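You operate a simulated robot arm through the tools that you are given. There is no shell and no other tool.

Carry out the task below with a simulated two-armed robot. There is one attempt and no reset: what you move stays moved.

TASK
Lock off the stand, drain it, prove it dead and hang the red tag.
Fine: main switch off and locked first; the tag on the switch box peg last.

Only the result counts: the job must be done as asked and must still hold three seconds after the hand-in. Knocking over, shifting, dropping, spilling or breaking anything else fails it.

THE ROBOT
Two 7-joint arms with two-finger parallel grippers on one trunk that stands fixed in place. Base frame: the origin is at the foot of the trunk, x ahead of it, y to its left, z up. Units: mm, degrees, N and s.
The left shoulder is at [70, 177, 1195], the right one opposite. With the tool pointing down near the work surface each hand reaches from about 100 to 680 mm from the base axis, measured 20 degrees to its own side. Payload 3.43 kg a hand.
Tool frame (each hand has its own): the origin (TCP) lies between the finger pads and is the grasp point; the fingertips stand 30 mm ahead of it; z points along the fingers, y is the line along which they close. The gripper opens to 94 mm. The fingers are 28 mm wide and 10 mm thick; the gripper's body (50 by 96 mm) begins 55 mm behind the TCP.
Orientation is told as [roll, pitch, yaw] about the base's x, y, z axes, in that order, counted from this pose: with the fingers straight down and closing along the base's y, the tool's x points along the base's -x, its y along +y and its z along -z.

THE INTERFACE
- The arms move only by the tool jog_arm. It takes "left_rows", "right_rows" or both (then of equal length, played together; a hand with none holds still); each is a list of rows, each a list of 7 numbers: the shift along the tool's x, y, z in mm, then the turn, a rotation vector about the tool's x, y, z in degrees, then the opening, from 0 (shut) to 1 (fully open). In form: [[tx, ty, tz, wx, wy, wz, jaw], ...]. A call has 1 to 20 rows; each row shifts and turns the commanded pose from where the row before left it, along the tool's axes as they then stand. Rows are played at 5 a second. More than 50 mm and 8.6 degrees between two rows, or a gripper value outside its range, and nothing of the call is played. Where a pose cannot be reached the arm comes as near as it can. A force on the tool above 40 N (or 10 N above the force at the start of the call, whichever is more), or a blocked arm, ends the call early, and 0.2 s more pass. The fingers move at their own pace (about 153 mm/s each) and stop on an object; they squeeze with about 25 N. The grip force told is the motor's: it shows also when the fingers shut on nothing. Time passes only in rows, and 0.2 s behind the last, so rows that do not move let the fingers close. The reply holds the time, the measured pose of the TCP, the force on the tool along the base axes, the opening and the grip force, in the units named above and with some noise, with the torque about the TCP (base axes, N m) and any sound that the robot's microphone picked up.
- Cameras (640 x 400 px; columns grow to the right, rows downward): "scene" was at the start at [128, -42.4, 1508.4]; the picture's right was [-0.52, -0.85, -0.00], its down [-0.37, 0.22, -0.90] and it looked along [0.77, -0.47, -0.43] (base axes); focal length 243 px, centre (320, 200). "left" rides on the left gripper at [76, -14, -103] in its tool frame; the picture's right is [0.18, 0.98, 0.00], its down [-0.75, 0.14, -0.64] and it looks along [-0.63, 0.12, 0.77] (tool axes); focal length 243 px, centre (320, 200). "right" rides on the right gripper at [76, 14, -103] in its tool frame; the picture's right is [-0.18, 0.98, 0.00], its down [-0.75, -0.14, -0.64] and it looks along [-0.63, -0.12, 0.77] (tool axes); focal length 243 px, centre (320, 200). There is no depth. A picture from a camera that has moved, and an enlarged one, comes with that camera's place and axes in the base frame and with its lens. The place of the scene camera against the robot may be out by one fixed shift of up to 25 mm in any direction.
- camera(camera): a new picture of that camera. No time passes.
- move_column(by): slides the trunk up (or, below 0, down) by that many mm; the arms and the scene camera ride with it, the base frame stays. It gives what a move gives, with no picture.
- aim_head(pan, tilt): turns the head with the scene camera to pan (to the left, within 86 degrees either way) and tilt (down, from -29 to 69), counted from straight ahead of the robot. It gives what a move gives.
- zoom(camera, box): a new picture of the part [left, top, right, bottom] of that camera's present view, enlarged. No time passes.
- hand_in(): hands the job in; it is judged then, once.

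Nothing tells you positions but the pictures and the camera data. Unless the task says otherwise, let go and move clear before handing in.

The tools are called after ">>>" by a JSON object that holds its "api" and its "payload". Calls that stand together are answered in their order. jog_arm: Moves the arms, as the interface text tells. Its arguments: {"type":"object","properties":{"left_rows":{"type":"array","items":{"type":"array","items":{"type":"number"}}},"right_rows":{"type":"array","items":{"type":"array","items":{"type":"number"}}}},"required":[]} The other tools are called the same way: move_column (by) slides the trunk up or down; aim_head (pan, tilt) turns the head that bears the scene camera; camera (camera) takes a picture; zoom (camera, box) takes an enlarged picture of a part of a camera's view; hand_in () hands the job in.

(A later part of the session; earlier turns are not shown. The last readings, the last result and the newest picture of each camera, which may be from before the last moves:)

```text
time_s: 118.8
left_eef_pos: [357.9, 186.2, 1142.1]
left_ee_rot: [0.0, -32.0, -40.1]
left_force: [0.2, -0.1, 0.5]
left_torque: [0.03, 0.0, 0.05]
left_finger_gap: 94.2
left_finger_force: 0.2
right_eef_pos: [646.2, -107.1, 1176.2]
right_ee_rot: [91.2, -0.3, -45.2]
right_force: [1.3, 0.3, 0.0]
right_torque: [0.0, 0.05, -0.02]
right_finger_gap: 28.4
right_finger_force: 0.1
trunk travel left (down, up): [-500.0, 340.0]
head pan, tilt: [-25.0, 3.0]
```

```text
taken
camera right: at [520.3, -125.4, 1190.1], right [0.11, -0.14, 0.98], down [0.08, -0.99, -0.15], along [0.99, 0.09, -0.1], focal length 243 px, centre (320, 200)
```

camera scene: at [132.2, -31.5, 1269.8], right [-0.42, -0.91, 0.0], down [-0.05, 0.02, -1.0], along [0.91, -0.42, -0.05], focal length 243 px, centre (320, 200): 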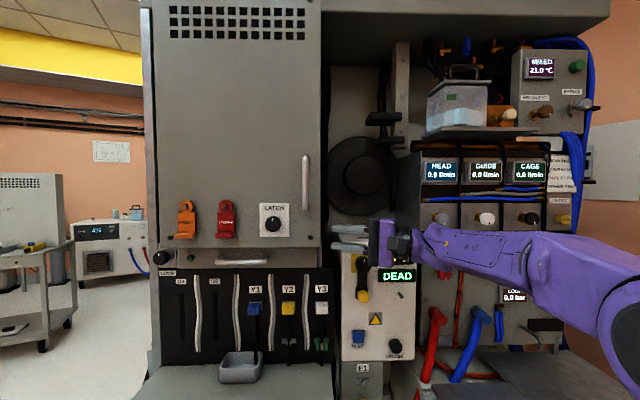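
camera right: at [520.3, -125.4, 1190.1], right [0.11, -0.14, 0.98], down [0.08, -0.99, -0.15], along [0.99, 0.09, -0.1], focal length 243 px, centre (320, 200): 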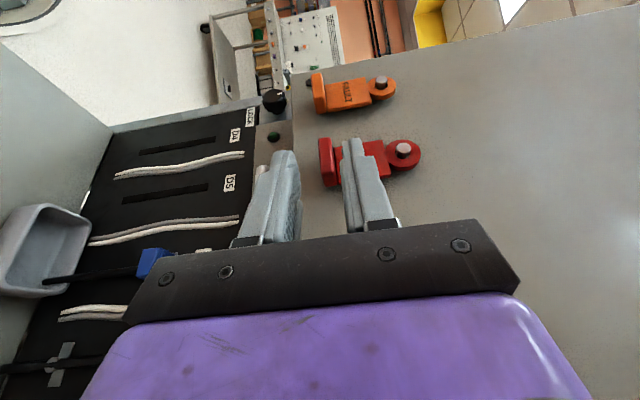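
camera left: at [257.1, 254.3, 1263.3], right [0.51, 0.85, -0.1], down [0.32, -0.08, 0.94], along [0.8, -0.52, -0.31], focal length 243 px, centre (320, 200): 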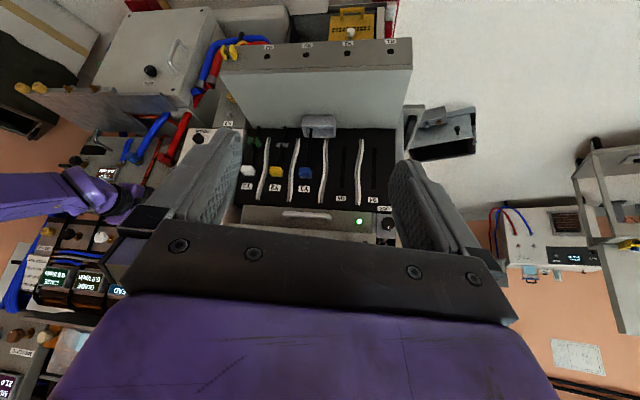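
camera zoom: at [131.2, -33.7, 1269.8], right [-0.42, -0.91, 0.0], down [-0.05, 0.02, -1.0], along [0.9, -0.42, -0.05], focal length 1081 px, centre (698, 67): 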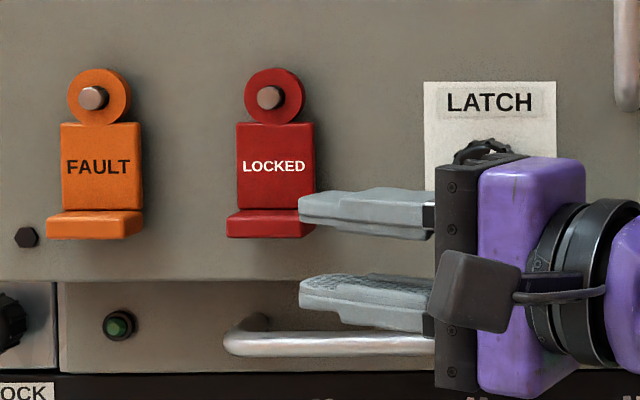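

>>> {"api": "jog_arm", "payload": {"right_rows": [[0, 0, 0, 1, -7.5, 0, 0.3], [0, 0, 0, 0, -7.5, 0, 0.3]]}}

>>> {"api": "camera", "payload": {"camera": "right"}}

>>> {"api": "zoom", "payload": {"camera": "right", "box": [240, 60, 440, 260]}}

```text
time_s: 119.4
left_eef_pos: [357.9, 187.4, 1140.9]
left_ee_rot: [0.0, -32.0, -40.0]
left_force: [-0.3, 0.3, 0.1]
left_torque: [-0.02, -0.04, 0.01]
left_finger_gap: 94.0
left_finger_force: 0.1
right_eef_pos: [646.5, -107.2, 1177.6]
right_ee_rot: [90.2, -0.1, -60.2]
right_force: [0.2, 0.1, 0.5]
right_torque: [0.0, 0.01, 0.01]
right_finger_gap: 28.2
right_finger_force: 0.1
trunk travel left (down, up): [-500.0, 340.0]
head pan, tilt: [-25.0, 3.0]
```

```text
taken
camera right: at [521.2, -90.9, 1191.4], right [0.09, -0.16, 0.98], down [-0.18, -0.97, -0.14], along [0.98, -0.17, -0.11], focal length 243 px, centre (320, 200)
```

right: 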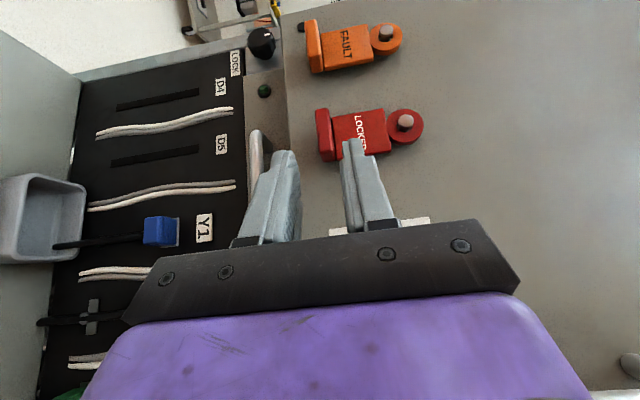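

```text
2.00 times, centred on (340, 160) of right
camera zoom: at [521.2, -90.9, 1191.4], right [0.09, -0.16, 0.98], down [-0.18, -0.97, -0.14], along [0.98, -0.17, -0.11], focal length 485 px, centre (280, 280)
```

zoom: 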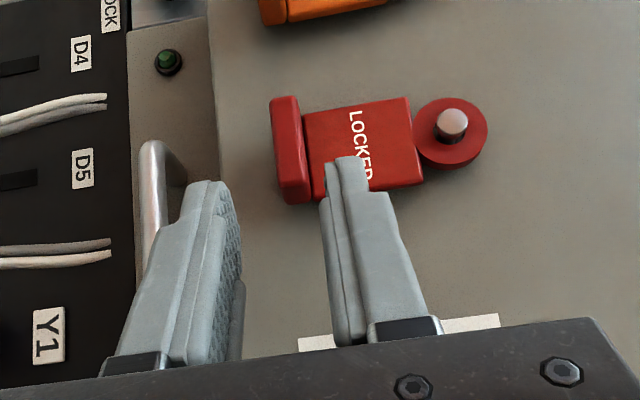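

Azimuth ~30° is reachable. Approach the foot again.

>>> {"api": "jog_arm", "payload": {"right_rows": [[2, 2.9, 10, 0, 0, 0, 0.3], [1, 0, 12, 0, 0, 0, 0.3], [0, 0, 12, 0, 0, 0, 0.3], [0, 0, 10, 0, 0, 0, 0.3]]}}

>>> {"api": "zoom", "payload": {"camera": "right", "box": [240, 60, 440, 260]}}

>>> {"api": "zoom", "payload": {"camera": "scene", "box": [165, 185, 305, 275]}}

```text
time_s: 120.4
left_eef_pos: [359.2, 188.4, 1141.8]
left_ee_rot: [-0.1, -32.0, -40.1]
left_force: [-0.4, 0.5, -0.4]
left_torque: [-0.01, -0.02, 0.0]
left_finger_gap: 93.9
left_finger_force: 0.1
right_eef_pos: [683.6, -81.7, 1180.6]
right_ee_rot: [90.1, -0.3, -60.3]
right_force: [0.4, 0.1, 0.6]
right_torque: [0.05, -0.01, 0.0]
right_finger_gap: 28.4
right_finger_force: 0.1
trunk travel left (down, up): [-500.0, 340.0]
head pan, tilt: [-25.0, 3.0]
```

```text
2.00 times, centred on (340, 160) of right
camera zoom: at [557.7, -66.4, 1194.3], right [0.09, -0.16, 0.98], down [-0.18, -0.97, -0.14], along [0.98, -0.17, -0.11], focal length 485 px, centre (280, 280)
```

zoom: 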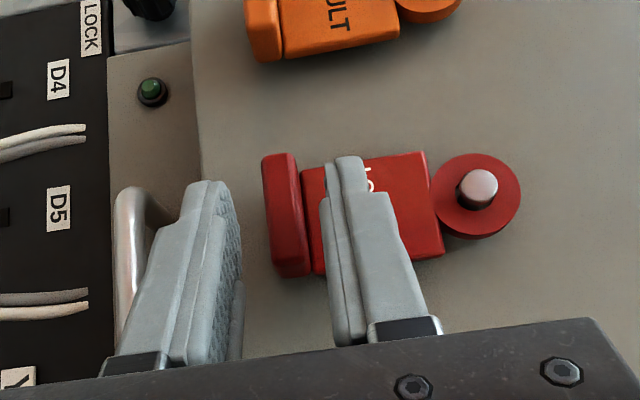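

```text
4.44 times, centred on (235, 230) of scene
camera zoom: at [132.3, -32.4, 1269.7], right [-0.42, -0.91, 0.0], down [-0.05, 0.02, -1.0], along [0.9, -0.42, -0.05], focal length 1081 px, centre (698, 67)
```

zoom: 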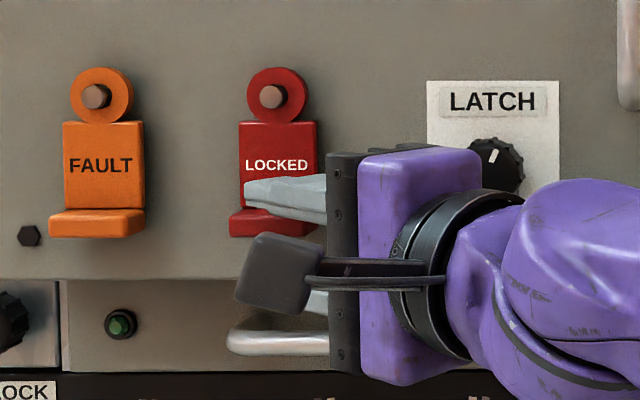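

Foot is centred between the fingers and no contact. Advance the last 12 mm gently.

>>> {"api": "jog_arm", "payload": {"right_rows": [[0, 0, 4, 0, 0, 0, 0.3], [0, 0, 4, 0, 0, 0, 0.3], [0, 0, 4, 0, 0, 0, 0.3]]}}

>>> {"api": "zoom", "payload": {"camera": "right", "box": [240, 60, 440, 260]}}

```text
time_s: 121.2
left_eef_pos: [357.5, 187.6, 1142.8]
left_ee_rot: [0.0, -31.9, -40.1]
left_force: [0.2, -0.9, -0.5]
left_torque: [-0.01, -0.03, -0.01]
left_finger_gap: 94.4
left_finger_force: 0.1
right_eef_pos: [694.5, -76.0, 1180.5]
right_ee_rot: [90.1, -0.2, -60.2]
right_force: [-0.4, -0.1, 0.7]
right_torque: [0.0, -0.02, -0.01]
right_finger_gap: 28.2
right_finger_force: 0.1
trunk travel left (down, up): [-500.0, 340.0]
head pan, tilt: [-25.0, 3.0]
```

```text
2.00 times, centred on (340, 160) of right
camera zoom: at [568.2, -61.3, 1195.4], right [0.09, -0.16, 0.98], down [-0.18, -0.97, -0.14], along [0.98, -0.17, -0.11], focal length 485 px, centre (280, 280)
```

zoom: 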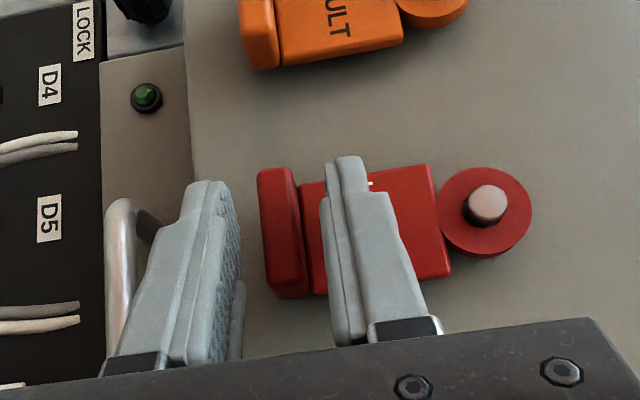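

>>> {"api": "jog_arm", "payload": {"right_rows": [[0, 0, 2, 0, 0, 0, 0.3], [0, 0, 2, 0, 0, 0, 0.3]]}}

>>> {"api": "zoom", "payload": {"camera": "scene", "box": [195, 190, 275, 260]}}

```text
time_s: 121.8
left_eef_pos: [359.1, 187.3, 1142.2]
left_ee_rot: [0.1, -32.0, -40.0]
left_force: [-1.5, -0.4, -0.6]
left_torque: [0.03, 0.01, -0.04]
left_finger_gap: 94.0
left_finger_force: 0.1
right_eef_pos: [696.4, -74.7, 1180.7]
right_ee_rot: [90.1, -0.2, -60.1]
right_force: [-0.1, 0.7, -0.8]
right_torque: [0.03, -0.01, -0.01]
right_finger_gap: 28.1
right_finger_force: 0.0
trunk travel left (down, up): [-500.0, 340.0]
head pan, tilt: [-25.0, 3.0]
```

```text
5.71 times, centred on (235, 225) of scene
camera zoom: at [132.0, -32.8, 1269.8], right [-0.42, -0.91, 0.0], down [-0.05, 0.02, -1.0], along [0.9, -0.42, -0.05], focal length 1390 px, centre (806, 57)
```

zoom: 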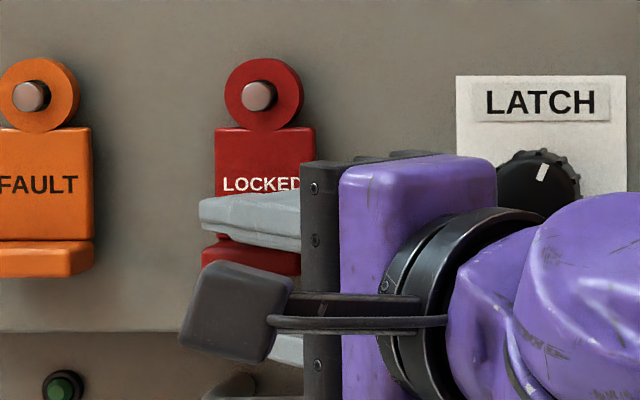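

I notice the LATCH knob's pointer has tilted about 20° from that contact. I should restore it before going on. First I back away from the tag and look.

>>> {"api": "jog_arm", "payload": {"right_rows": [[0, 0, -10, 0, 0, 0, 0.3], [0, 0, -15, 0, 0, 0, 0.3], [0, -3, -20, 0, 0, 0, 0.3], [-10, -5, -25, 0, 0, 0, 0.3], [-15, -5, -20, 0, 0, 0, 0.3]]}}

>>> {"api": "zoom", "payload": {"camera": "scene", "box": [205, 185, 305, 265]}}

>>> {"api": "camera", "payload": {"camera": "right"}}

```text
time_s: 123.0
left_eef_pos: [357.9, 185.7, 1142.9]
left_ee_rot: [0.0, -32.0, -40.1]
left_force: [-0.6, 0.1, 0.6]
left_torque: [0.01, 0.01, 0.02]
left_finger_gap: 94.1
left_finger_force: 0.1
right_eef_pos: [631.4, -142.6, 1166.0]
right_ee_rot: [90.1, -0.3, -60.2]
right_force: [-0.1, 0.4, -0.3]
right_torque: [0.0, -0.01, 0.05]
right_finger_gap: 28.0
right_finger_force: 0.0
trunk travel left (down, up): [-500.0, 340.0]
head pan, tilt: [-25.0, 3.0]
```

```text
5.00 times, centred on (255, 225) of scene
camera zoom: at [131.7, -33.8, 1269.8], right [-0.42, -0.91, 0.0], down [-0.05, 0.02, -1.0], along [0.9, -0.42, -0.05], focal length 1216 px, centre (645, 75)
```

zoom: 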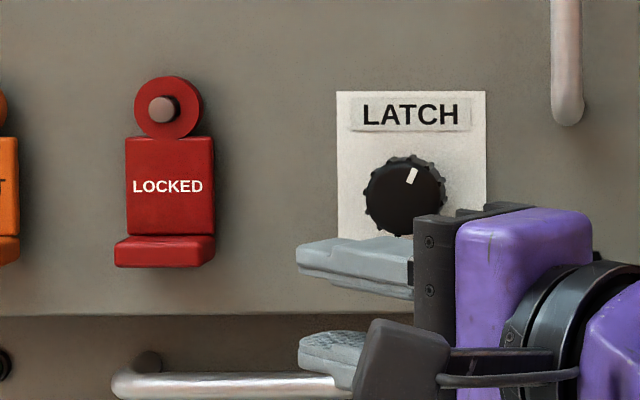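

```text
taken
camera right: at [505.5, -127.4, 1180.8], right [0.09, -0.16, 0.98], down [-0.18, -0.97, -0.14], along [0.98, -0.17, -0.11], focal length 243 px, centre (320, 200)
```

right: 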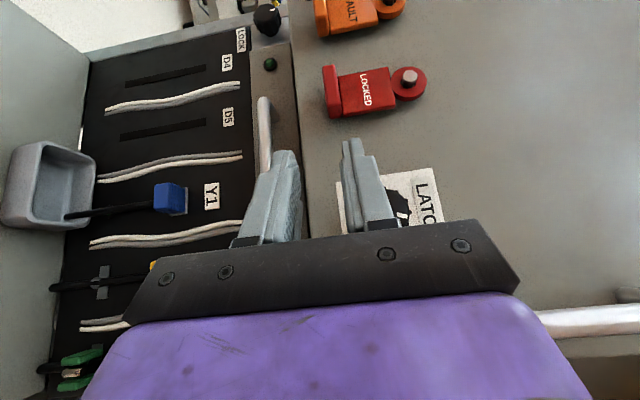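

Pointer is ~20° clockwise from upright. I'll close the fingers, slip them beneath the knob, press up lightly and drag its bottom to the right to turn it back.

>>> {"api": "jog_arm", "payload": {"right_rows": [[0, 0, 0, 0, 0, 0, 0], [0, 0, 0, 0, 0, 0, 0], [-17.6, 0, 2.7, 0, 0, 0, 0], [-17.6, 0, 2.7, 0, 0, 0, 0], [-17.7, 0, 2.7, 0, 0, 0, 0]]}}

>>> {"api": "zoom", "payload": {"camera": "scene", "box": [205, 185, 305, 265]}}

>>> {"api": "zoom", "payload": {"camera": "right", "box": [240, 60, 480, 260]}}

```text
time_s: 124.2
left_eef_pos: [359.2, 186.5, 1141.8]
left_ee_rot: [0.0, -32.0, -39.9]
left_force: [-0.7, 0.6, -0.5]
left_torque: [0.0, 0.01, 0.03]
left_finger_gap: 93.9
left_finger_force: 0.0
right_eef_pos: [665.9, -183.1, 1166.7]
right_ee_rot: [90.1, -0.2, -60.1]
right_force: [-0.1, -0.3, 0.2]
right_torque: [0.03, 0.01, -0.02]
right_finger_gap: 0.0
right_finger_force: 25.0
trunk travel left (down, up): [-500.0, 340.0]
head pan, tilt: [-25.0, 3.0]
```

```text
5.00 times, centred on (255, 225) of scene
camera zoom: at [132.4, -33.3, 1269.7], right [-0.42, -0.91, 0.0], down [-0.05, 0.02, -1.0], along [0.9, -0.42, -0.05], focal length 1216 px, centre (645, 75)
```

zoom: 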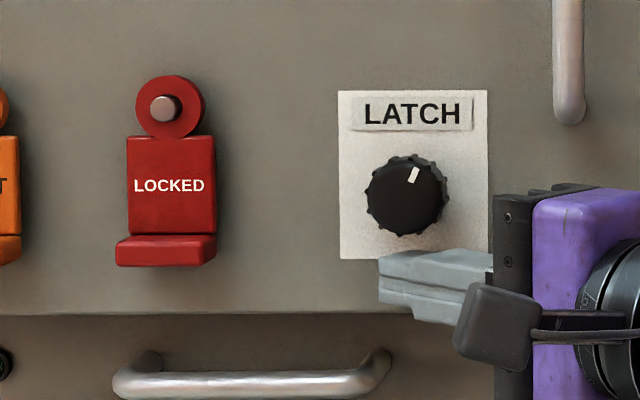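

```text
2.00 times, centred on (360, 160) of right
camera zoom: at [540.1, -168.3, 1181.0], right [0.09, -0.16, 0.98], down [-0.18, -0.97, -0.14], along [0.98, -0.17, -0.11], focal length 485 px, centre (240, 280)
```

zoom: 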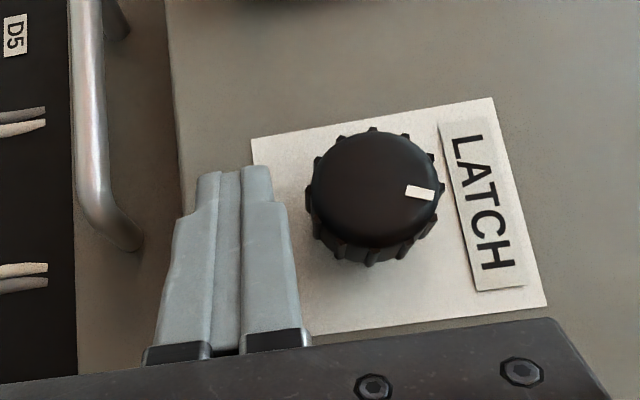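

Fingers are just under the knob. Raise until they touch its bottom.

>>> {"api": "jog_arm", "payload": {"right_rows": [[0, 5, 0, 0, 0, 0, 0], [0, 3, 0, 0, 0, 0, 0], [0, 1, 0, 0, 0, 0, 0]]}}

>>> {"api": "zoom", "payload": {"camera": "right", "box": [240, 60, 480, 260]}}

```text
time_s: 125.0
left_eef_pos: [359.1, 187.5, 1141.5]
left_ee_rot: [-0.1, -32.0, -40.0]
left_force: [0.2, -0.2, -0.2]
left_torque: [0.0, -0.03, 0.01]
left_finger_gap: 94.1
left_finger_force: 0.0
right_eef_pos: [665.3, -183.3, 1176.7]
right_ee_rot: [90.1, -0.2, -60.3]
right_force: [0.0, -0.1, -0.4]
right_torque: [0.02, -0.03, 0.0]
right_finger_gap: 0.0
right_finger_force: 24.9
trunk travel left (down, up): [-500.0, 340.0]
head pan, tilt: [-25.0, 3.0]
```

```text
2.00 times, centred on (360, 160) of right
camera zoom: at [539.8, -167.5, 1191.0], right [0.09, -0.16, 0.98], down [-0.18, -0.97, -0.14], along [0.98, -0.17, -0.11], focal length 485 px, centre (240, 280)
```

zoom: 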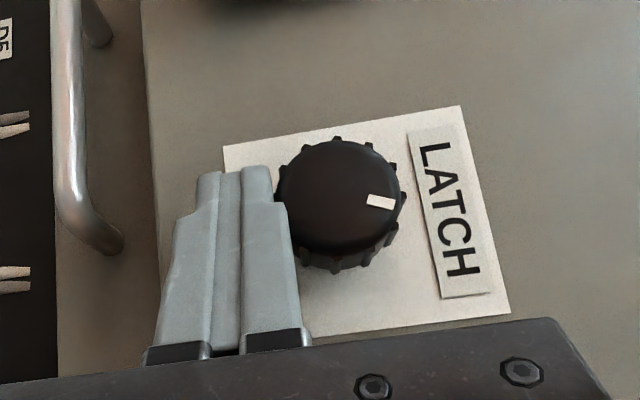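

>>> {"api": "jog_arm", "payload": {"right_rows": [[0, 1, 0, 0, 0, 0, 0], [0, 1, 0, 0, 0, 0, 0], [0, 1, 0, 0, 0, 0, 0]]}}

>>> {"api": "jog_arm", "payload": {"right_rows": [[0, 1, 0, 0, 0, 0, 0], [0, 0.5, 0, 0, 0, 0, 0]]}}

>>> {"api": "zoom", "payload": {"camera": "right", "box": [240, 60, 480, 260]}}

```text
time_s: 125.8
left_eef_pos: [359.8, 187.8, 1142.0]
left_ee_rot: [0.1, -32.1, -40.0]
left_force: [0.1, -0.6, 0.6]
left_torque: [0.0, 0.02, 0.01]
left_finger_gap: 94.0
left_finger_force: 0.0
right_eef_pos: [667.1, -182.2, 1177.9]
right_ee_rot: [89.8, -0.2, -60.1]
right_force: [-4.8, 1.6, -10.8]
right_torque: [-0.07, 0.21, 0.03]
right_finger_gap: 0.0
right_finger_force: 24.8
trunk travel left (down, up): [-500.0, 340.0]
head pan, tilt: [-25.0, 3.0]
```

```text
time_s: 126.4
left_eef_pos: [359.9, 187.1, 1141.5]
left_ee_rot: [-0.1, -32.0, -40.0]
left_force: [0.0, -0.3, -0.1]
left_torque: [0.02, 0.02, -0.02]
left_finger_gap: 93.8
left_finger_force: 0.0
right_eef_pos: [666.3, -182.6, 1177.8]
right_ee_rot: [89.9, -0.2, -60.0]
right_force: [-13.7, 2.8, -27.0]
right_torque: [-0.17, 0.3, 0.18]
right_finger_gap: 0.0
right_finger_force: 24.8
trunk travel left (down, up): [-500.0, 340.0]
head pan, tilt: [-25.0, 3.0]
```

```text
2.00 times, centred on (360, 160) of right
camera zoom: at [540.5, -167.0, 1192.9], right [0.09, -0.15, 0.98], down [-0.18, -0.97, -0.14], along [0.98, -0.16, -0.12], focal length 485 px, centre (240, 280)
```

zoom: 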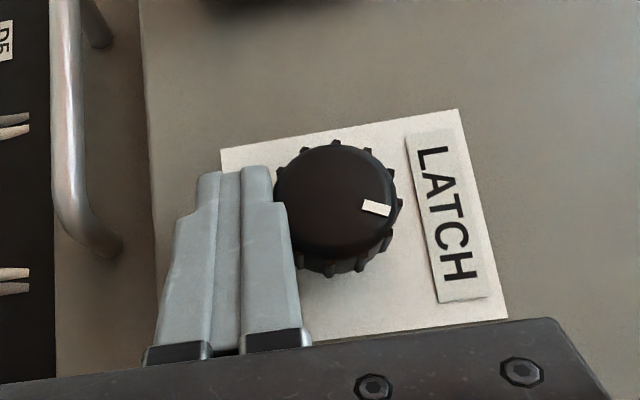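

Contact made (a bit firm). Ease off slightly and drag the bottom to the right by ~6 mm.

>>> {"api": "jog_arm", "payload": {"right_rows": [[0, -0.8, 0, 0, 0, 0, 0], [-0.9, 0, -1.2, 0, 0, 0, 0], [-0.9, 0, -1.2, 0, 0, 0, 0], [-0.9, 0, -1.2, 0, 0, 0, 0], [-0.9, 0, -1.2, 0, 0, 0, 0]]}}

>>> {"api": "zoom", "payload": {"camera": "right", "box": [240, 60, 480, 260]}}

>>> {"api": "zoom", "payload": {"camera": "scene", "box": [245, 195, 305, 255]}}

```text
time_s: 127.6
left_eef_pos: [360.2, 185.6, 1141.3]
left_ee_rot: [-0.1, -32.1, -40.1]
left_force: [-0.2, -0.4, -0.1]
left_torque: [0.01, -0.02, 0.01]
left_finger_gap: 94.0
left_finger_force: 0.0
right_eef_pos: [663.0, -189.1, 1178.2]
right_ee_rot: [90.1, -0.1, -60.1]
right_force: [-16.1, 4.1, -29.3]
right_torque: [-0.41, 0.43, 0.27]
right_finger_gap: 0.0
right_finger_force: 25.3
trunk travel left (down, up): [-500.0, 340.0]
head pan, tilt: [-25.0, 3.0]
```

```text
2.00 times, centred on (360, 160) of right
camera zoom: at [537.5, -174.3, 1192.7], right [0.09, -0.16, 0.98], down [-0.18, -0.97, -0.14], along [0.98, -0.17, -0.12], focal length 485 px, centre (240, 280)
```

zoom: 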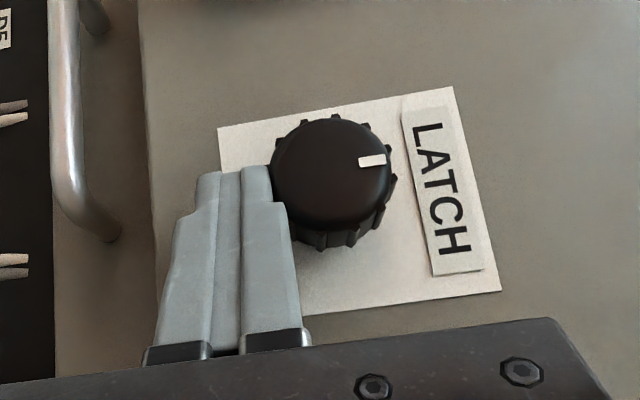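

```text
6.67 times, centred on (275, 225) of scene
camera zoom: at [132.4, -34.0, 1269.6], right [-0.42, -0.91, 0.0], down [-0.05, 0.02, -1.0], along [0.9, -0.42, -0.05], focal length 1622 px, centre (620, 33)
```

zoom: 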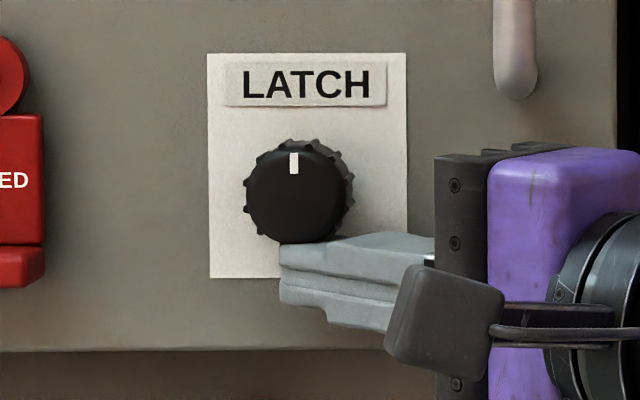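

The LATCH pointer is upright again. Disengage straight down and check.

>>> {"api": "jog_arm", "payload": {"right_rows": [[0, -3, 0, 0, 0, 0, 0], [0, -5, 0, 0, 0, 0, 0], [0, -5, 0, 0, 0, 0, 0], [8, 0, -12, 0, 0, 0, 0]]}}

>>> {"api": "zoom", "payload": {"camera": "scene", "box": [245, 195, 305, 255]}}

```text
time_s: 128.6
left_eef_pos: [357.1, 186.8, 1143.1]
left_ee_rot: [0.0, -32.1, -40.0]
left_force: [0.1, 0.2, -0.4]
left_torque: [0.01, 0.0, 0.0]
left_finger_gap: 94.0
left_finger_force: 0.1
right_eef_pos: [648.2, -188.0, 1169.8]
right_ee_rot: [90.3, -0.2, -60.2]
right_force: [0.1, -0.3, 0.5]
right_torque: [-0.02, -0.02, 0.01]
right_finger_gap: 0.0
right_finger_force: 24.9
trunk travel left (down, up): [-500.0, 340.0]
head pan, tilt: [-25.0, 3.0]
```

```text
6.67 times, centred on (275, 225) of scene
camera zoom: at [131.0, -32.8, 1270.0], right [-0.42, -0.91, 0.0], down [-0.05, 0.02, -1.0], along [0.91, -0.42, -0.05], focal length 1622 px, centre (620, 33)
```

zoom: 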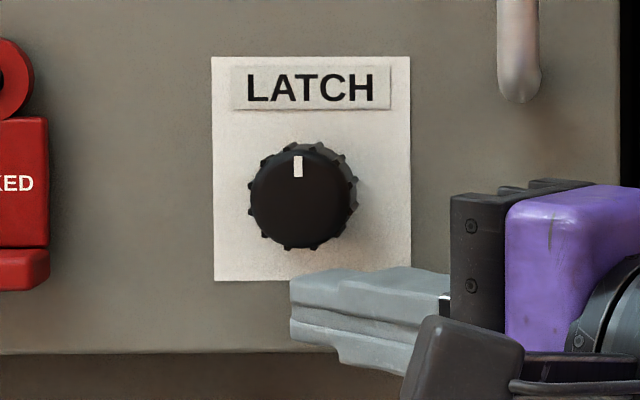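

LATCH is restored. Now return to the tag along the clear path used before (azimuth 30°).

>>> {"api": "jog_arm", "payload": {"right_rows": [[24, 0, 8, 0, 0, 0, 0], [24, 3, 10, 0, 0, 0, 0.3], [22, 4, 12, 0, 0, 0, 0.3]]}}

>>> {"api": "zoom", "payload": {"camera": "right", "box": [240, 60, 440, 260]}}

```text
time_s: 129.4
left_eef_pos: [359.4, 188.6, 1142.3]
left_ee_rot: [0.0, -32.2, -40.0]
left_force: [-0.6, 0.6, -0.3]
left_torque: [0.0, 0.01, 0.01]
left_finger_gap: 94.2
left_finger_force: 0.0
right_eef_pos: [639.5, -109.3, 1174.9]
right_ee_rot: [90.0, -0.3, -60.1]
right_force: [-0.3, 1.1, -0.2]
right_torque: [-0.01, 0.02, 0.01]
right_finger_gap: 28.1
right_finger_force: 0.2
trunk travel left (down, up): [-500.0, 340.0]
head pan, tilt: [-25.0, 3.0]
```

```text
2.00 times, centred on (340, 160) of right
camera zoom: at [514.0, -94.7, 1188.8], right [0.09, -0.16, 0.98], down [-0.18, -0.97, -0.14], along [0.98, -0.17, -0.11], focal length 485 px, centre (280, 280)
```

zoom: 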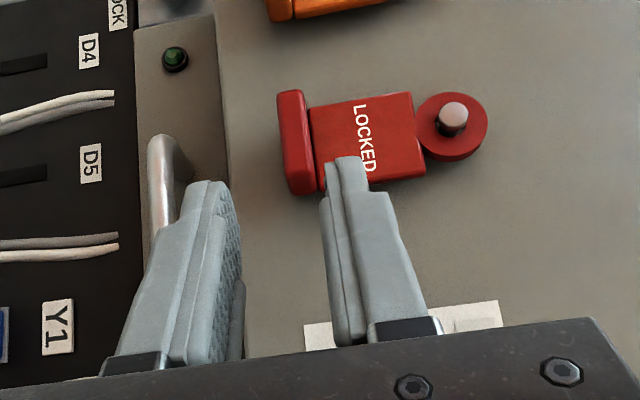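

>>> {"api": "jog_arm", "payload": {"right_rows": [[1, 3, 14, 0, 0, 0, 0.3], [0.7, 2.8, 14, 0, 0, 0, 0.3], [0, 0, 14, 0, 0, 0, 0.3], [0, 0, 12, 0, 0, 0, 0.3], [0, 0, 8, 0, 0, 0, 0.3], [0, 0, 4, 0, 0, 0, 0.3]]}}

>>> {"api": "zoom", "payload": {"camera": "right", "box": [240, 60, 440, 260]}}

>>> {"api": "zoom", "payload": {"camera": "scene", "box": [185, 185, 305, 265]}}

```text
time_s: 130.8
left_eef_pos: [359.3, 187.4, 1142.3]
left_ee_rot: [0.0, -32.1, -40.0]
left_force: [-0.3, -0.7, -0.3]
left_torque: [0.02, -0.01, 0.02]
left_finger_gap: 94.1
left_finger_force: 0.0
right_eef_pos: [697.2, -77.3, 1180.9]
right_ee_rot: [90.2, -0.2, -60.2]
right_force: [0.8, 0.1, -0.3]
right_torque: [-0.03, 0.02, -0.01]
right_finger_gap: 28.2
right_finger_force: 0.2
trunk travel left (down, up): [-500.0, 340.0]
head pan, tilt: [-25.0, 3.0]
```

```text
2.00 times, centred on (340, 160) of right
camera zoom: at [571.3, -61.5, 1194.8], right [0.09, -0.16, 0.98], down [-0.18, -0.97, -0.14], along [0.98, -0.17, -0.11], focal length 485 px, centre (280, 280)
```

zoom: 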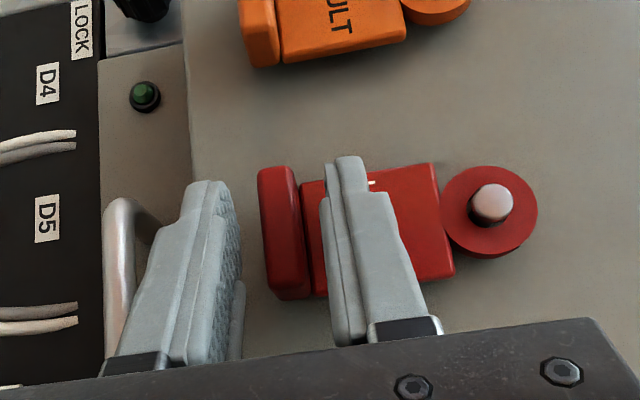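

```text
5.00 times, centred on (245, 225) of scene
camera zoom: at [132.0, -32.6, 1269.8], right [-0.42, -0.91, 0.0], down [-0.05, 0.02, -1.0], along [0.9, -0.42, -0.05], focal length 1216 px, centre (695, 75)
```

zoom: 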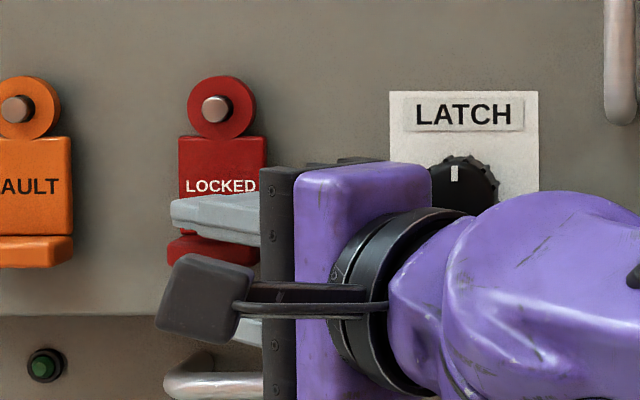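

Fingers straddle the foot without contact. Close on it.

>>> {"api": "jog_arm", "payload": {"right_rows": [[0, 0, 0, 0, 0, 0, 0.2], [0, 0, 0, 0, 0, 0, 0.1], [0, 0, 0, 0, 0, 0, 0.02], [0, 0, 0, 0, 0, 0, 0.02]]}}

>>> {"api": "zoom", "payload": {"camera": "right", "box": [240, 60, 440, 260]}}

>>> {"api": "zoom", "payload": {"camera": "scene", "box": [185, 185, 305, 265]}}

```text
time_s: 131.8
left_eef_pos: [359.5, 187.7, 1143.0]
left_ee_rot: [-0.1, -32.0, -40.1]
left_force: [1.1, 0.1, 0.6]
left_torque: [0.02, 0.04, -0.01]
left_finger_gap: 94.0
left_finger_force: 0.0
right_eef_pos: [697.0, -77.4, 1179.3]
right_ee_rot: [90.1, -0.2, -60.3]
right_force: [-2.5, -1.1, -4.8]
right_torque: [-0.01, 0.08, 0.0]
right_finger_gap: 10.6
right_finger_force: 25.2
trunk travel left (down, up): [-500.0, 340.0]
head pan, tilt: [-25.0, 3.0]
```

```text
2.00 times, centred on (340, 160) of right
camera zoom: at [571.4, -61.8, 1194.1], right [0.09, -0.16, 0.98], down [-0.18, -0.97, -0.14], along [0.98, -0.17, -0.11], focal length 485 px, centre (280, 280)
```

zoom: 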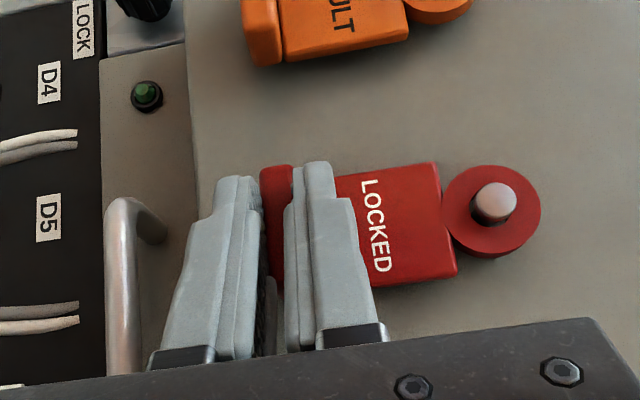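

```text
5.00 times, centred on (245, 225) of scene
camera zoom: at [132.2, -33.0, 1269.7], right [-0.42, -0.91, 0.0], down [-0.05, 0.02, -1.0], along [0.9, -0.42, -0.05], focal length 1216 px, centre (695, 75)
```

zoom: 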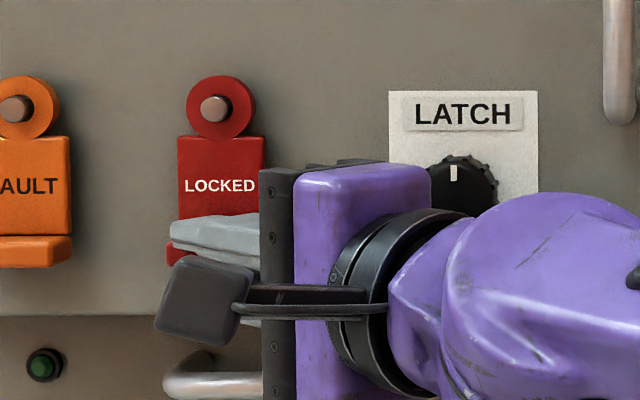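

The foot is gripped (10.6 mm). Zoom in on the ring and peg to judge how the ring sits.

>>> {"api": "zoom", "payload": {"camera": "right", "box": [390, 120, 450, 180]}}

>>> {"api": "zoom", "payload": {"camera": "scene", "box": [215, 190, 245, 220]}}

```text
6.67 times, centred on (420, 150) of right
camera zoom: at [571.4, -61.8, 1194.1], right [0.09, -0.16, 0.98], down [-0.18, -0.97, -0.14], along [0.98, -0.17, -0.11], focal length 1618 px, centre (-347, 533)
```

zoom: 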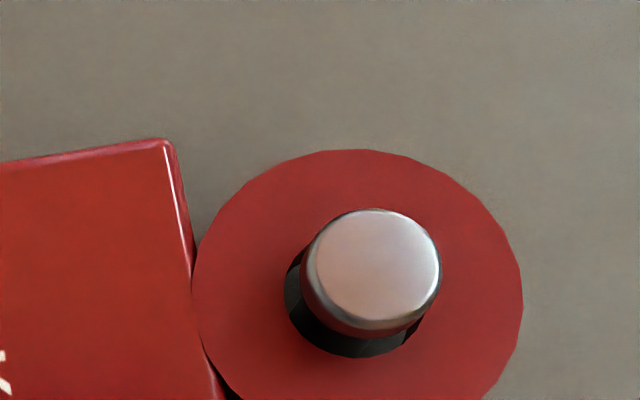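

```text
13.33 times, centred on (230, 205) of scene
camera zoom: at [132.2, -33.0, 1269.7], right [-0.42, -0.91, 0.0], down [-0.05, 0.02, -1.0], along [0.9, -0.42, -0.05], focal length 3244 px, centre (1520, 133)
```

zoom: 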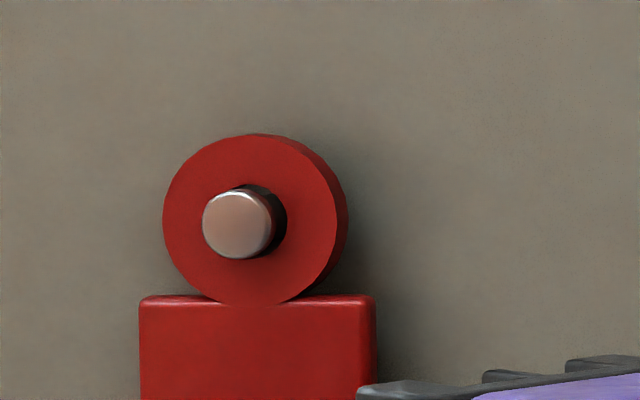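

The ring hole is ~14 mm on a 12 mm peg. I relax 1 mm downward to centre it and then draw the tag straight out along the panel normal.

>>> {"api": "jog_arm", "payload": {"right_rows": [[0, -0.8, 0, 0, 0, 0, 0.02], [2.42, 0, -1.77, 0, 0, 0, 0.02], [2.42, 0, -1.77, 0, 0, 0, 0.02]]}}

>>> {"api": "zoom", "payload": {"camera": "right", "box": [340, 60, 460, 200]}}

>>> {"api": "zoom", "payload": {"camera": "scene", "box": [205, 190, 255, 240]}}

```text
time_s: 132.6
left_eef_pos: [358.9, 188.1, 1141.5]
left_ee_rot: [0.0, -32.0, -40.0]
left_force: [0.5, 0.1, -0.3]
left_torque: [-0.01, 0.0, 0.02]
left_finger_gap: 93.9
left_finger_force: 0.1
right_eef_pos: [691.4, -74.5, 1178.6]
right_ee_rot: [90.1, -0.3, -60.2]
right_force: [0.1, -0.7, 1.8]
right_torque: [0.07, 0.01, 0.0]
right_finger_gap: 10.6
right_finger_force: 25.0
trunk travel left (down, up): [-500.0, 340.0]
head pan, tilt: [-25.0, 3.0]
```

```text
2.86 times, centred on (400, 130) of right
camera zoom: at [565.1, -59.0, 1193.8], right [0.09, -0.16, 0.98], down [-0.18, -0.97, -0.14], along [0.98, -0.17, -0.11], focal length 693 px, centre (91, 400)
```

zoom: 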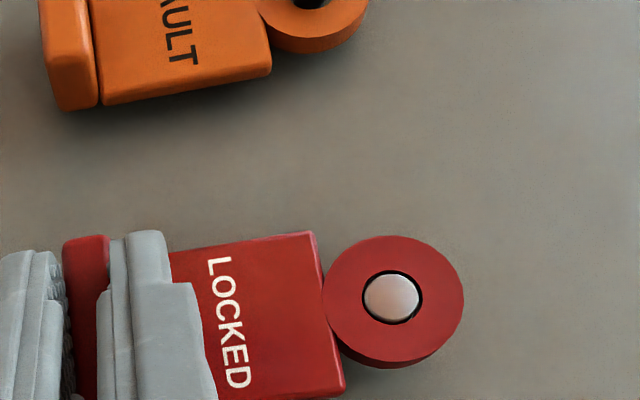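

```text
8.00 times, centred on (230, 215) of scene
camera zoom: at [131.9, -32.8, 1269.8], right [-0.42, -0.91, 0.0], down [-0.05, 0.02, -1.0], along [0.9, -0.42, -0.05], focal length 1946 px, centre (1040, 80)
```

zoom: 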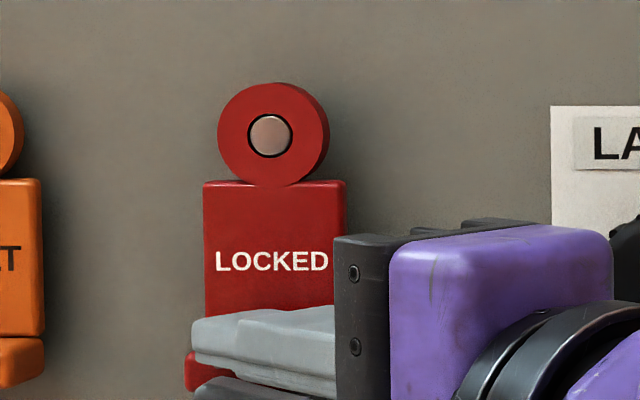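

The tag slides out cleanly, ring centred around the peg. Continue outward.

>>> {"api": "jog_arm", "payload": {"right_rows": [[2.42, 0, -1.77, 0, 0, 0, 0.02], [2.42, 0, -1.77, 0, 0, 0, 0.02], [3.23, 0, -2.36, 0, 0, 0, 0.02], [4, 0, -3, 0, 0, 0, 0.02], [4, 0, -3, 0, 0, 0, 0.02], [4, 0, -3, 0, 0, 0, 0.02]]}}

>>> {"api": "camera", "payload": {"camera": "right"}}

>>> {"api": "zoom", "payload": {"camera": "scene", "box": [175, 180, 305, 270]}}

```text
time_s: 134.0
left_eef_pos: [359.1, 188.0, 1140.9]
left_ee_rot: [0.1, -31.9, -40.0]
left_force: [0.4, 0.7, -1.0]
left_torque: [0.03, 0.0, -0.02]
left_finger_gap: 93.9
left_finger_force: 0.1
right_eef_pos: [667.5, -65.3, 1180.4]
right_ee_rot: [90.1, -0.2, -60.2]
right_force: [0.3, 0.6, -0.1]
right_torque: [-0.04, -0.02, 0.0]
right_finger_gap: 10.7
right_finger_force: 24.9
trunk travel left (down, up): [-500.0, 340.0]
head pan, tilt: [-25.0, 3.0]
```

```text
taken
camera right: at [542.0, -49.4, 1193.5], right [0.09, -0.16, 0.98], down [-0.18, -0.97, -0.14], along [0.98, -0.17, -0.11], focal length 243 px, centre (320, 200)
```

right: 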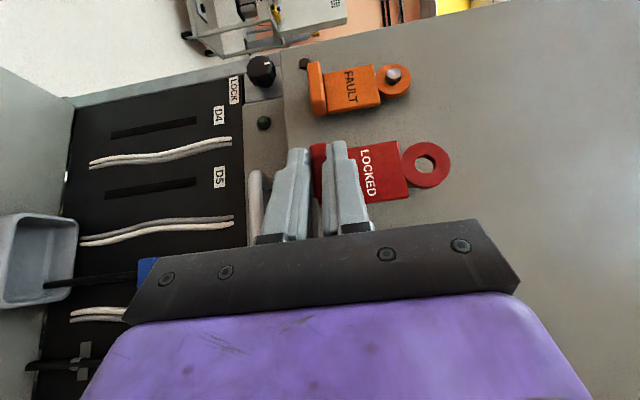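

```text
4.44 times, centred on (240, 225) of scene
camera zoom: at [131.9, -32.8, 1269.8], right [-0.42, -0.91, 0.0], down [-0.05, 0.02, -1.0], along [0.9, -0.42, -0.05], focal length 1081 px, centre (676, 89)
```

zoom: 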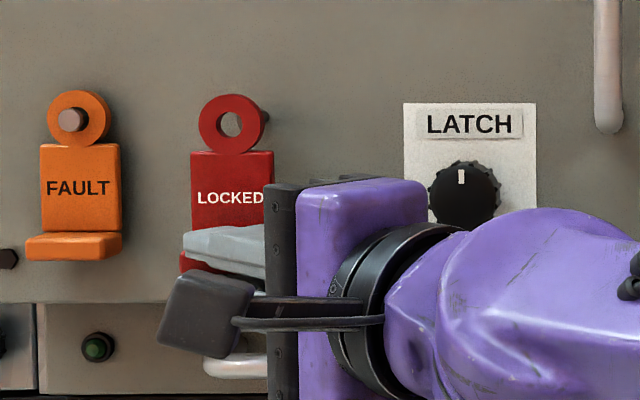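

The tag is free and in hand; LATCH undisturbed. Now retreat back-right, away from the cabinet.

>>> {"api": "jog_arm", "payload": {"right_rows": [[-4, 0, -16, 0, 0, 0, 0.02], [-8, 0, -20, 0, 0, 0, 0.02], [-8, 0, -20, 0, 0, 0, 0.02], [-4, 0, -12, 0, 0, 0, 0.02]]}}

>>> {"api": "jog_arm", "payload": {"right_rows": [[0, 0, 0, 0, 7.5, 0, 0.02], [0, 0, 0, 0, 7.5, 0, 0.02]]}}

>>> {"api": "camera", "payload": {"camera": "right"}}

>>> {"api": "camera", "payload": {"camera": "scene"}}

```text
time_s: 135.0
left_eef_pos: [358.8, 188.0, 1141.2]
left_ee_rot: [0.0, -32.0, -40.0]
left_force: [-0.2, -0.4, -0.1]
left_torque: [0.01, -0.02, -0.01]
left_finger_gap: 94.0
left_finger_force: 0.1
right_eef_pos: [619.5, -119.8, 1179.5]
right_ee_rot: [90.2, -0.2, -60.3]
right_force: [0.0, -0.5, -0.3]
right_torque: [0.0, 0.0, -0.03]
right_finger_gap: 10.7
right_finger_force: 25.0
trunk travel left (down, up): [-500.0, 340.0]
head pan, tilt: [-25.0, 3.0]
```

```text
time_s: 135.6
left_eef_pos: [359.1, 187.1, 1140.7]
left_ee_rot: [-0.1, -31.9, -39.9]
left_force: [0.2, 0.4, 0.2]
left_torque: [0.02, 0.0, 0.01]
left_finger_gap: 93.7
left_finger_force: 0.0
right_eef_pos: [620.7, -120.1, 1179.8]
right_ee_rot: [90.1, -0.2, -45.1]
right_force: [0.8, 0.3, 0.1]
right_torque: [-0.01, 0.0, 0.01]
right_finger_gap: 10.4
right_finger_force: 25.0
trunk travel left (down, up): [-500.0, 340.0]
head pan, tilt: [-25.0, 3.0]
```

```text
taken
camera right: at [496.1, -138.4, 1193.2], right [0.13, -0.13, 0.98], down [0.08, -0.99, -0.14], along [0.99, 0.09, -0.11], focal length 243 px, centre (320, 200)
```

right: 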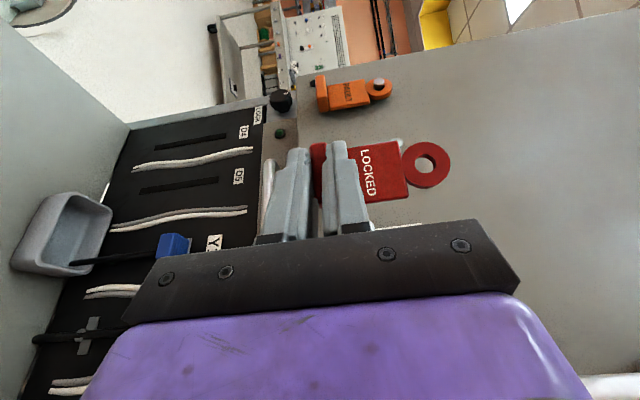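

```text
taken
camera scene: at [132.6, -33.1, 1269.7], right [-0.42, -0.91, 0.0], down [-0.05, 0.02, -1.0], along [0.9, -0.42, -0.05], focal length 243 px, centre (320, 200)
```

scene: 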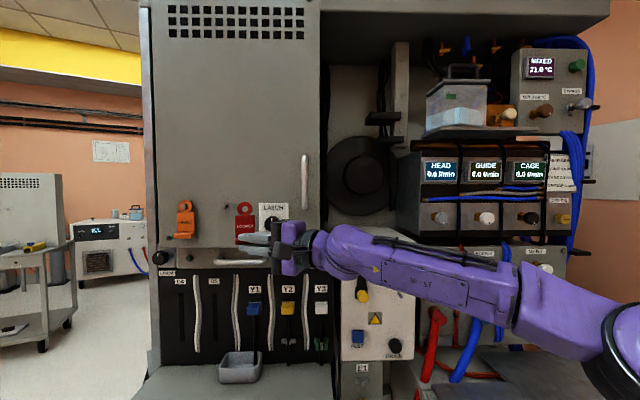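

Tag secure. Retreat on a path well clear of the door handle.

>>> {"api": "jog_arm", "payload": {"right_rows": [[-6.8, 0, -30.8, 0, 0, 0, 0.02], [-6.8, 0, -30.8, 0, 0, 0, 0.02], [-6.8, 0, -25, 0, 0, 0, 0.02]]}}

>>> {"api": "jog_arm", "payload": {"right_rows": [[-20, 0, -22, 0, 0, 0, 0.02], [-20, 0, -22, 0, 0, 0, 0.02], [-20, 0, -22, 0, 0, 0, 0.02], [-20, 0, -22, 0, 0, 0, 0.02]]}}

>>> {"api": "camera", "payload": {"camera": "scene"}}

>>> {"api": "camera", "payload": {"camera": "right"}}

```text
time_s: 136.4
left_eef_pos: [357.6, 186.4, 1142.4]
left_ee_rot: [0.0, -31.9, -40.2]
left_force: [-0.1, 0.2, 0.3]
left_torque: [0.01, 0.0, 0.04]
left_finger_gap: 94.2
left_finger_force: 0.0
right_eef_pos: [572.8, -198.0, 1178.5]
right_ee_rot: [90.1, -0.2, -45.2]
right_force: [-0.1, 0.1, 0.3]
right_torque: [0.02, 0.01, 0.0]
right_finger_gap: 10.5
right_finger_force: 25.3
trunk travel left (down, up): [-500.0, 340.0]
head pan, tilt: [-25.0, 3.0]
```

```text
time_s: 137.4
left_eef_pos: [358.2, 185.9, 1142.3]
left_ee_rot: [0.0, -32.0, -40.1]
left_force: [-0.1, 0.4, -0.1]
left_torque: [0.02, 0.01, 0.0]
left_finger_gap: 93.9
left_finger_force: 0.0
right_eef_pos: [568.1, -317.9, 1179.2]
right_ee_rot: [90.1, -0.2, -45.1]
right_force: [-0.4, -0.3, -0.4]
right_torque: [0.0, 0.03, 0.02]
right_finger_gap: 10.4
right_finger_force: 25.2
trunk travel left (down, up): [-500.0, 340.0]
head pan, tilt: [-25.0, 3.0]
```

```text
taken
camera scene: at [132.0, -34.1, 1269.7], right [-0.42, -0.91, 0.0], down [-0.05, 0.02, -1.0], along [0.9, -0.42, -0.05], focal length 243 px, centre (320, 200)
```

scene: 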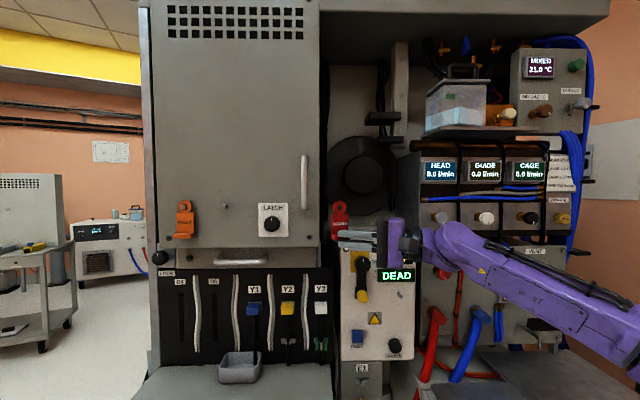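

```text
taken
camera right: at [442.4, -335.0, 1193.3], right [0.13, -0.13, 0.98], down [0.08, -0.99, -0.14], along [0.99, 0.09, -0.11], focal length 243 px, centre (320, 200)
```

right: 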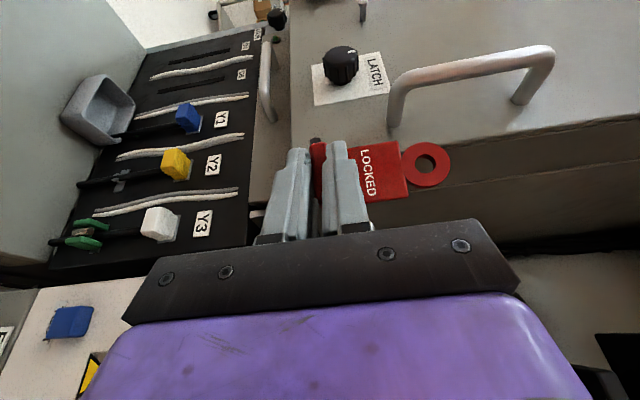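

>>> {"api": "jog_arm", "payload": {"right_rows": [[-20, 0, -33, 0, 0, 0, 0.02], [-20, 0, -33, 0, 0, 0, 0.02], [-20, 0, -33, 0, 0, 0, 0.02], [-20, 0, -33, 0, 0, 0, 0.02], [0, 0, 0, 0, -7.5, 0, 0.02], [0, 0, 0, 0, -7.5, 0, 0.02]]}}

>>> {"api": "camera", "payload": {"camera": "scene"}}

>>> {"api": "camera", "payload": {"camera": "right"}}

```text
time_s: 138.8
left_eef_pos: [358.6, 188.9, 1142.9]
left_ee_rot: [0.0, -32.0, -39.9]
left_force: [0.0, 0.4, 0.5]
left_torque: [0.01, 0.0, -0.02]
left_finger_gap: 93.7
left_finger_force: 0.1
right_eef_pos: [531.0, -464.6, 1179.1]
right_ee_rot: [90.2, -0.1, -60.2]
right_force: [0.1, 0.0, 0.2]
right_torque: [0.03, 0.01, 0.04]
right_finger_gap: 10.5
right_finger_force: 25.2
trunk travel left (down, up): [-500.0, 340.0]
head pan, tilt: [-25.0, 3.0]
```

```text
taken
camera scene: at [131.8, -33.0, 1269.8], right [-0.42, -0.91, 0.0], down [-0.05, 0.02, -1.0], along [0.9, -0.42, -0.05], focal length 243 px, centre (320, 200)
```

scene: 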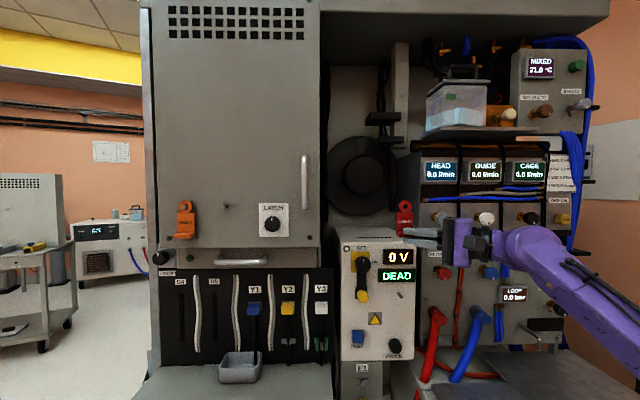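

```text
taken
camera right: at [405.2, -448.7, 1193.4], right [0.09, -0.16, 0.98], down [-0.18, -0.97, -0.14], along [0.98, -0.17, -0.11], focal length 243 px, centre (320, 200)
```

right: 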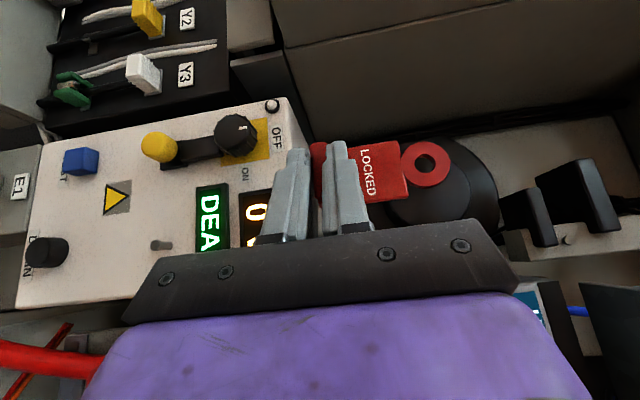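

Before lowering the trunk 247 mm, I check the space beneath the right elbow and forearm.

>>> {"api": "aim_head", "payload": {"pan": -65, "tilt": 40}}

>>> {"api": "camera", "payload": {"camera": "scene"}}

>>> {"api": "aim_head", "payload": {"pan": -50, "tilt": 20}}

>>> {"api": "camera", "payload": {"camera": "scene"}}

```text
time_s: 139.8
left_eef_pos: [358.1, 188.7, 1141.9]
left_ee_rot: [0.0, -32.0, -39.9]
left_force: [0.1, -0.2, 0.5]
left_torque: [0.03, 0.02, 0.0]
left_finger_gap: 94.0
left_finger_force: 0.1
right_eef_pos: [531.4, -464.6, 1178.4]
right_ee_rot: [90.1, -0.3, -60.1]
right_force: [-0.3, -0.1, -0.3]
right_torque: [0.04, -0.01, 0.0]
right_finger_gap: 10.5
right_finger_force: 25.1
trunk travel left (down, up): [-500.0, 340.0]
head pan, tilt: [-65.0, 40.0]
```

```text
taken
camera scene: at [85.3, -71.5, 1210.9], right [-0.91, -0.42, 0.0], down [-0.27, 0.58, -0.77], along [0.32, -0.69, -0.64], focal length 243 px, centre (320, 200)
```

scene: 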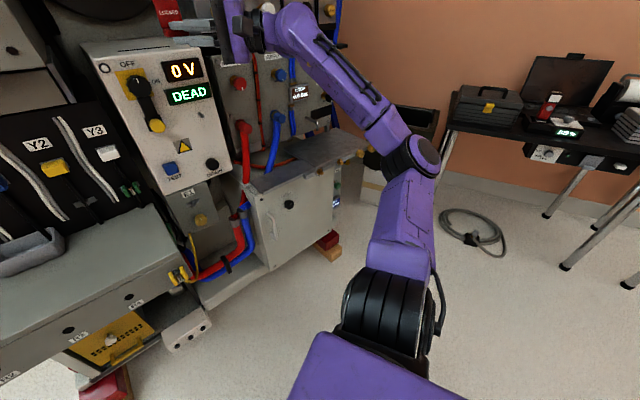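

```text
time_s: 140.7
left_eef_pos: [358.8, 186.8, 1142.6]
left_ee_rot: [0.0, -31.9, -40.0]
left_force: [0.4, 0.0, 0.5]
left_torque: [-0.02, -0.01, 0.0]
left_finger_gap: 94.1
left_finger_force: 0.0
right_eef_pos: [530.5, -464.1, 1178.4]
right_ee_rot: [90.0, -0.2, -60.1]
right_force: [-0.1, -0.3, -0.2]
right_torque: [-0.02, 0.05, -0.01]
right_finger_gap: 10.6
right_finger_force: 25.5
trunk travel left (down, up): [-500.0, 340.0]
head pan, tilt: [-50.0, 20.0]
```

```text
taken
camera scene: at [109.1, -65.8, 1242.1], right [-0.77, -0.64, 0.0], down [-0.22, 0.26, -0.94], along [0.6, -0.72, -0.34], focal length 243 px, centre (320, 200)
```

scene: 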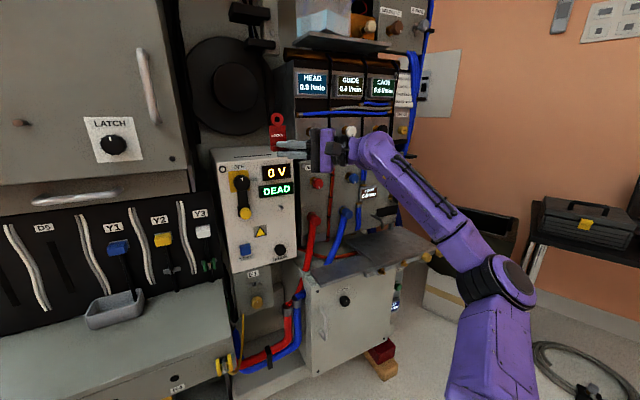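

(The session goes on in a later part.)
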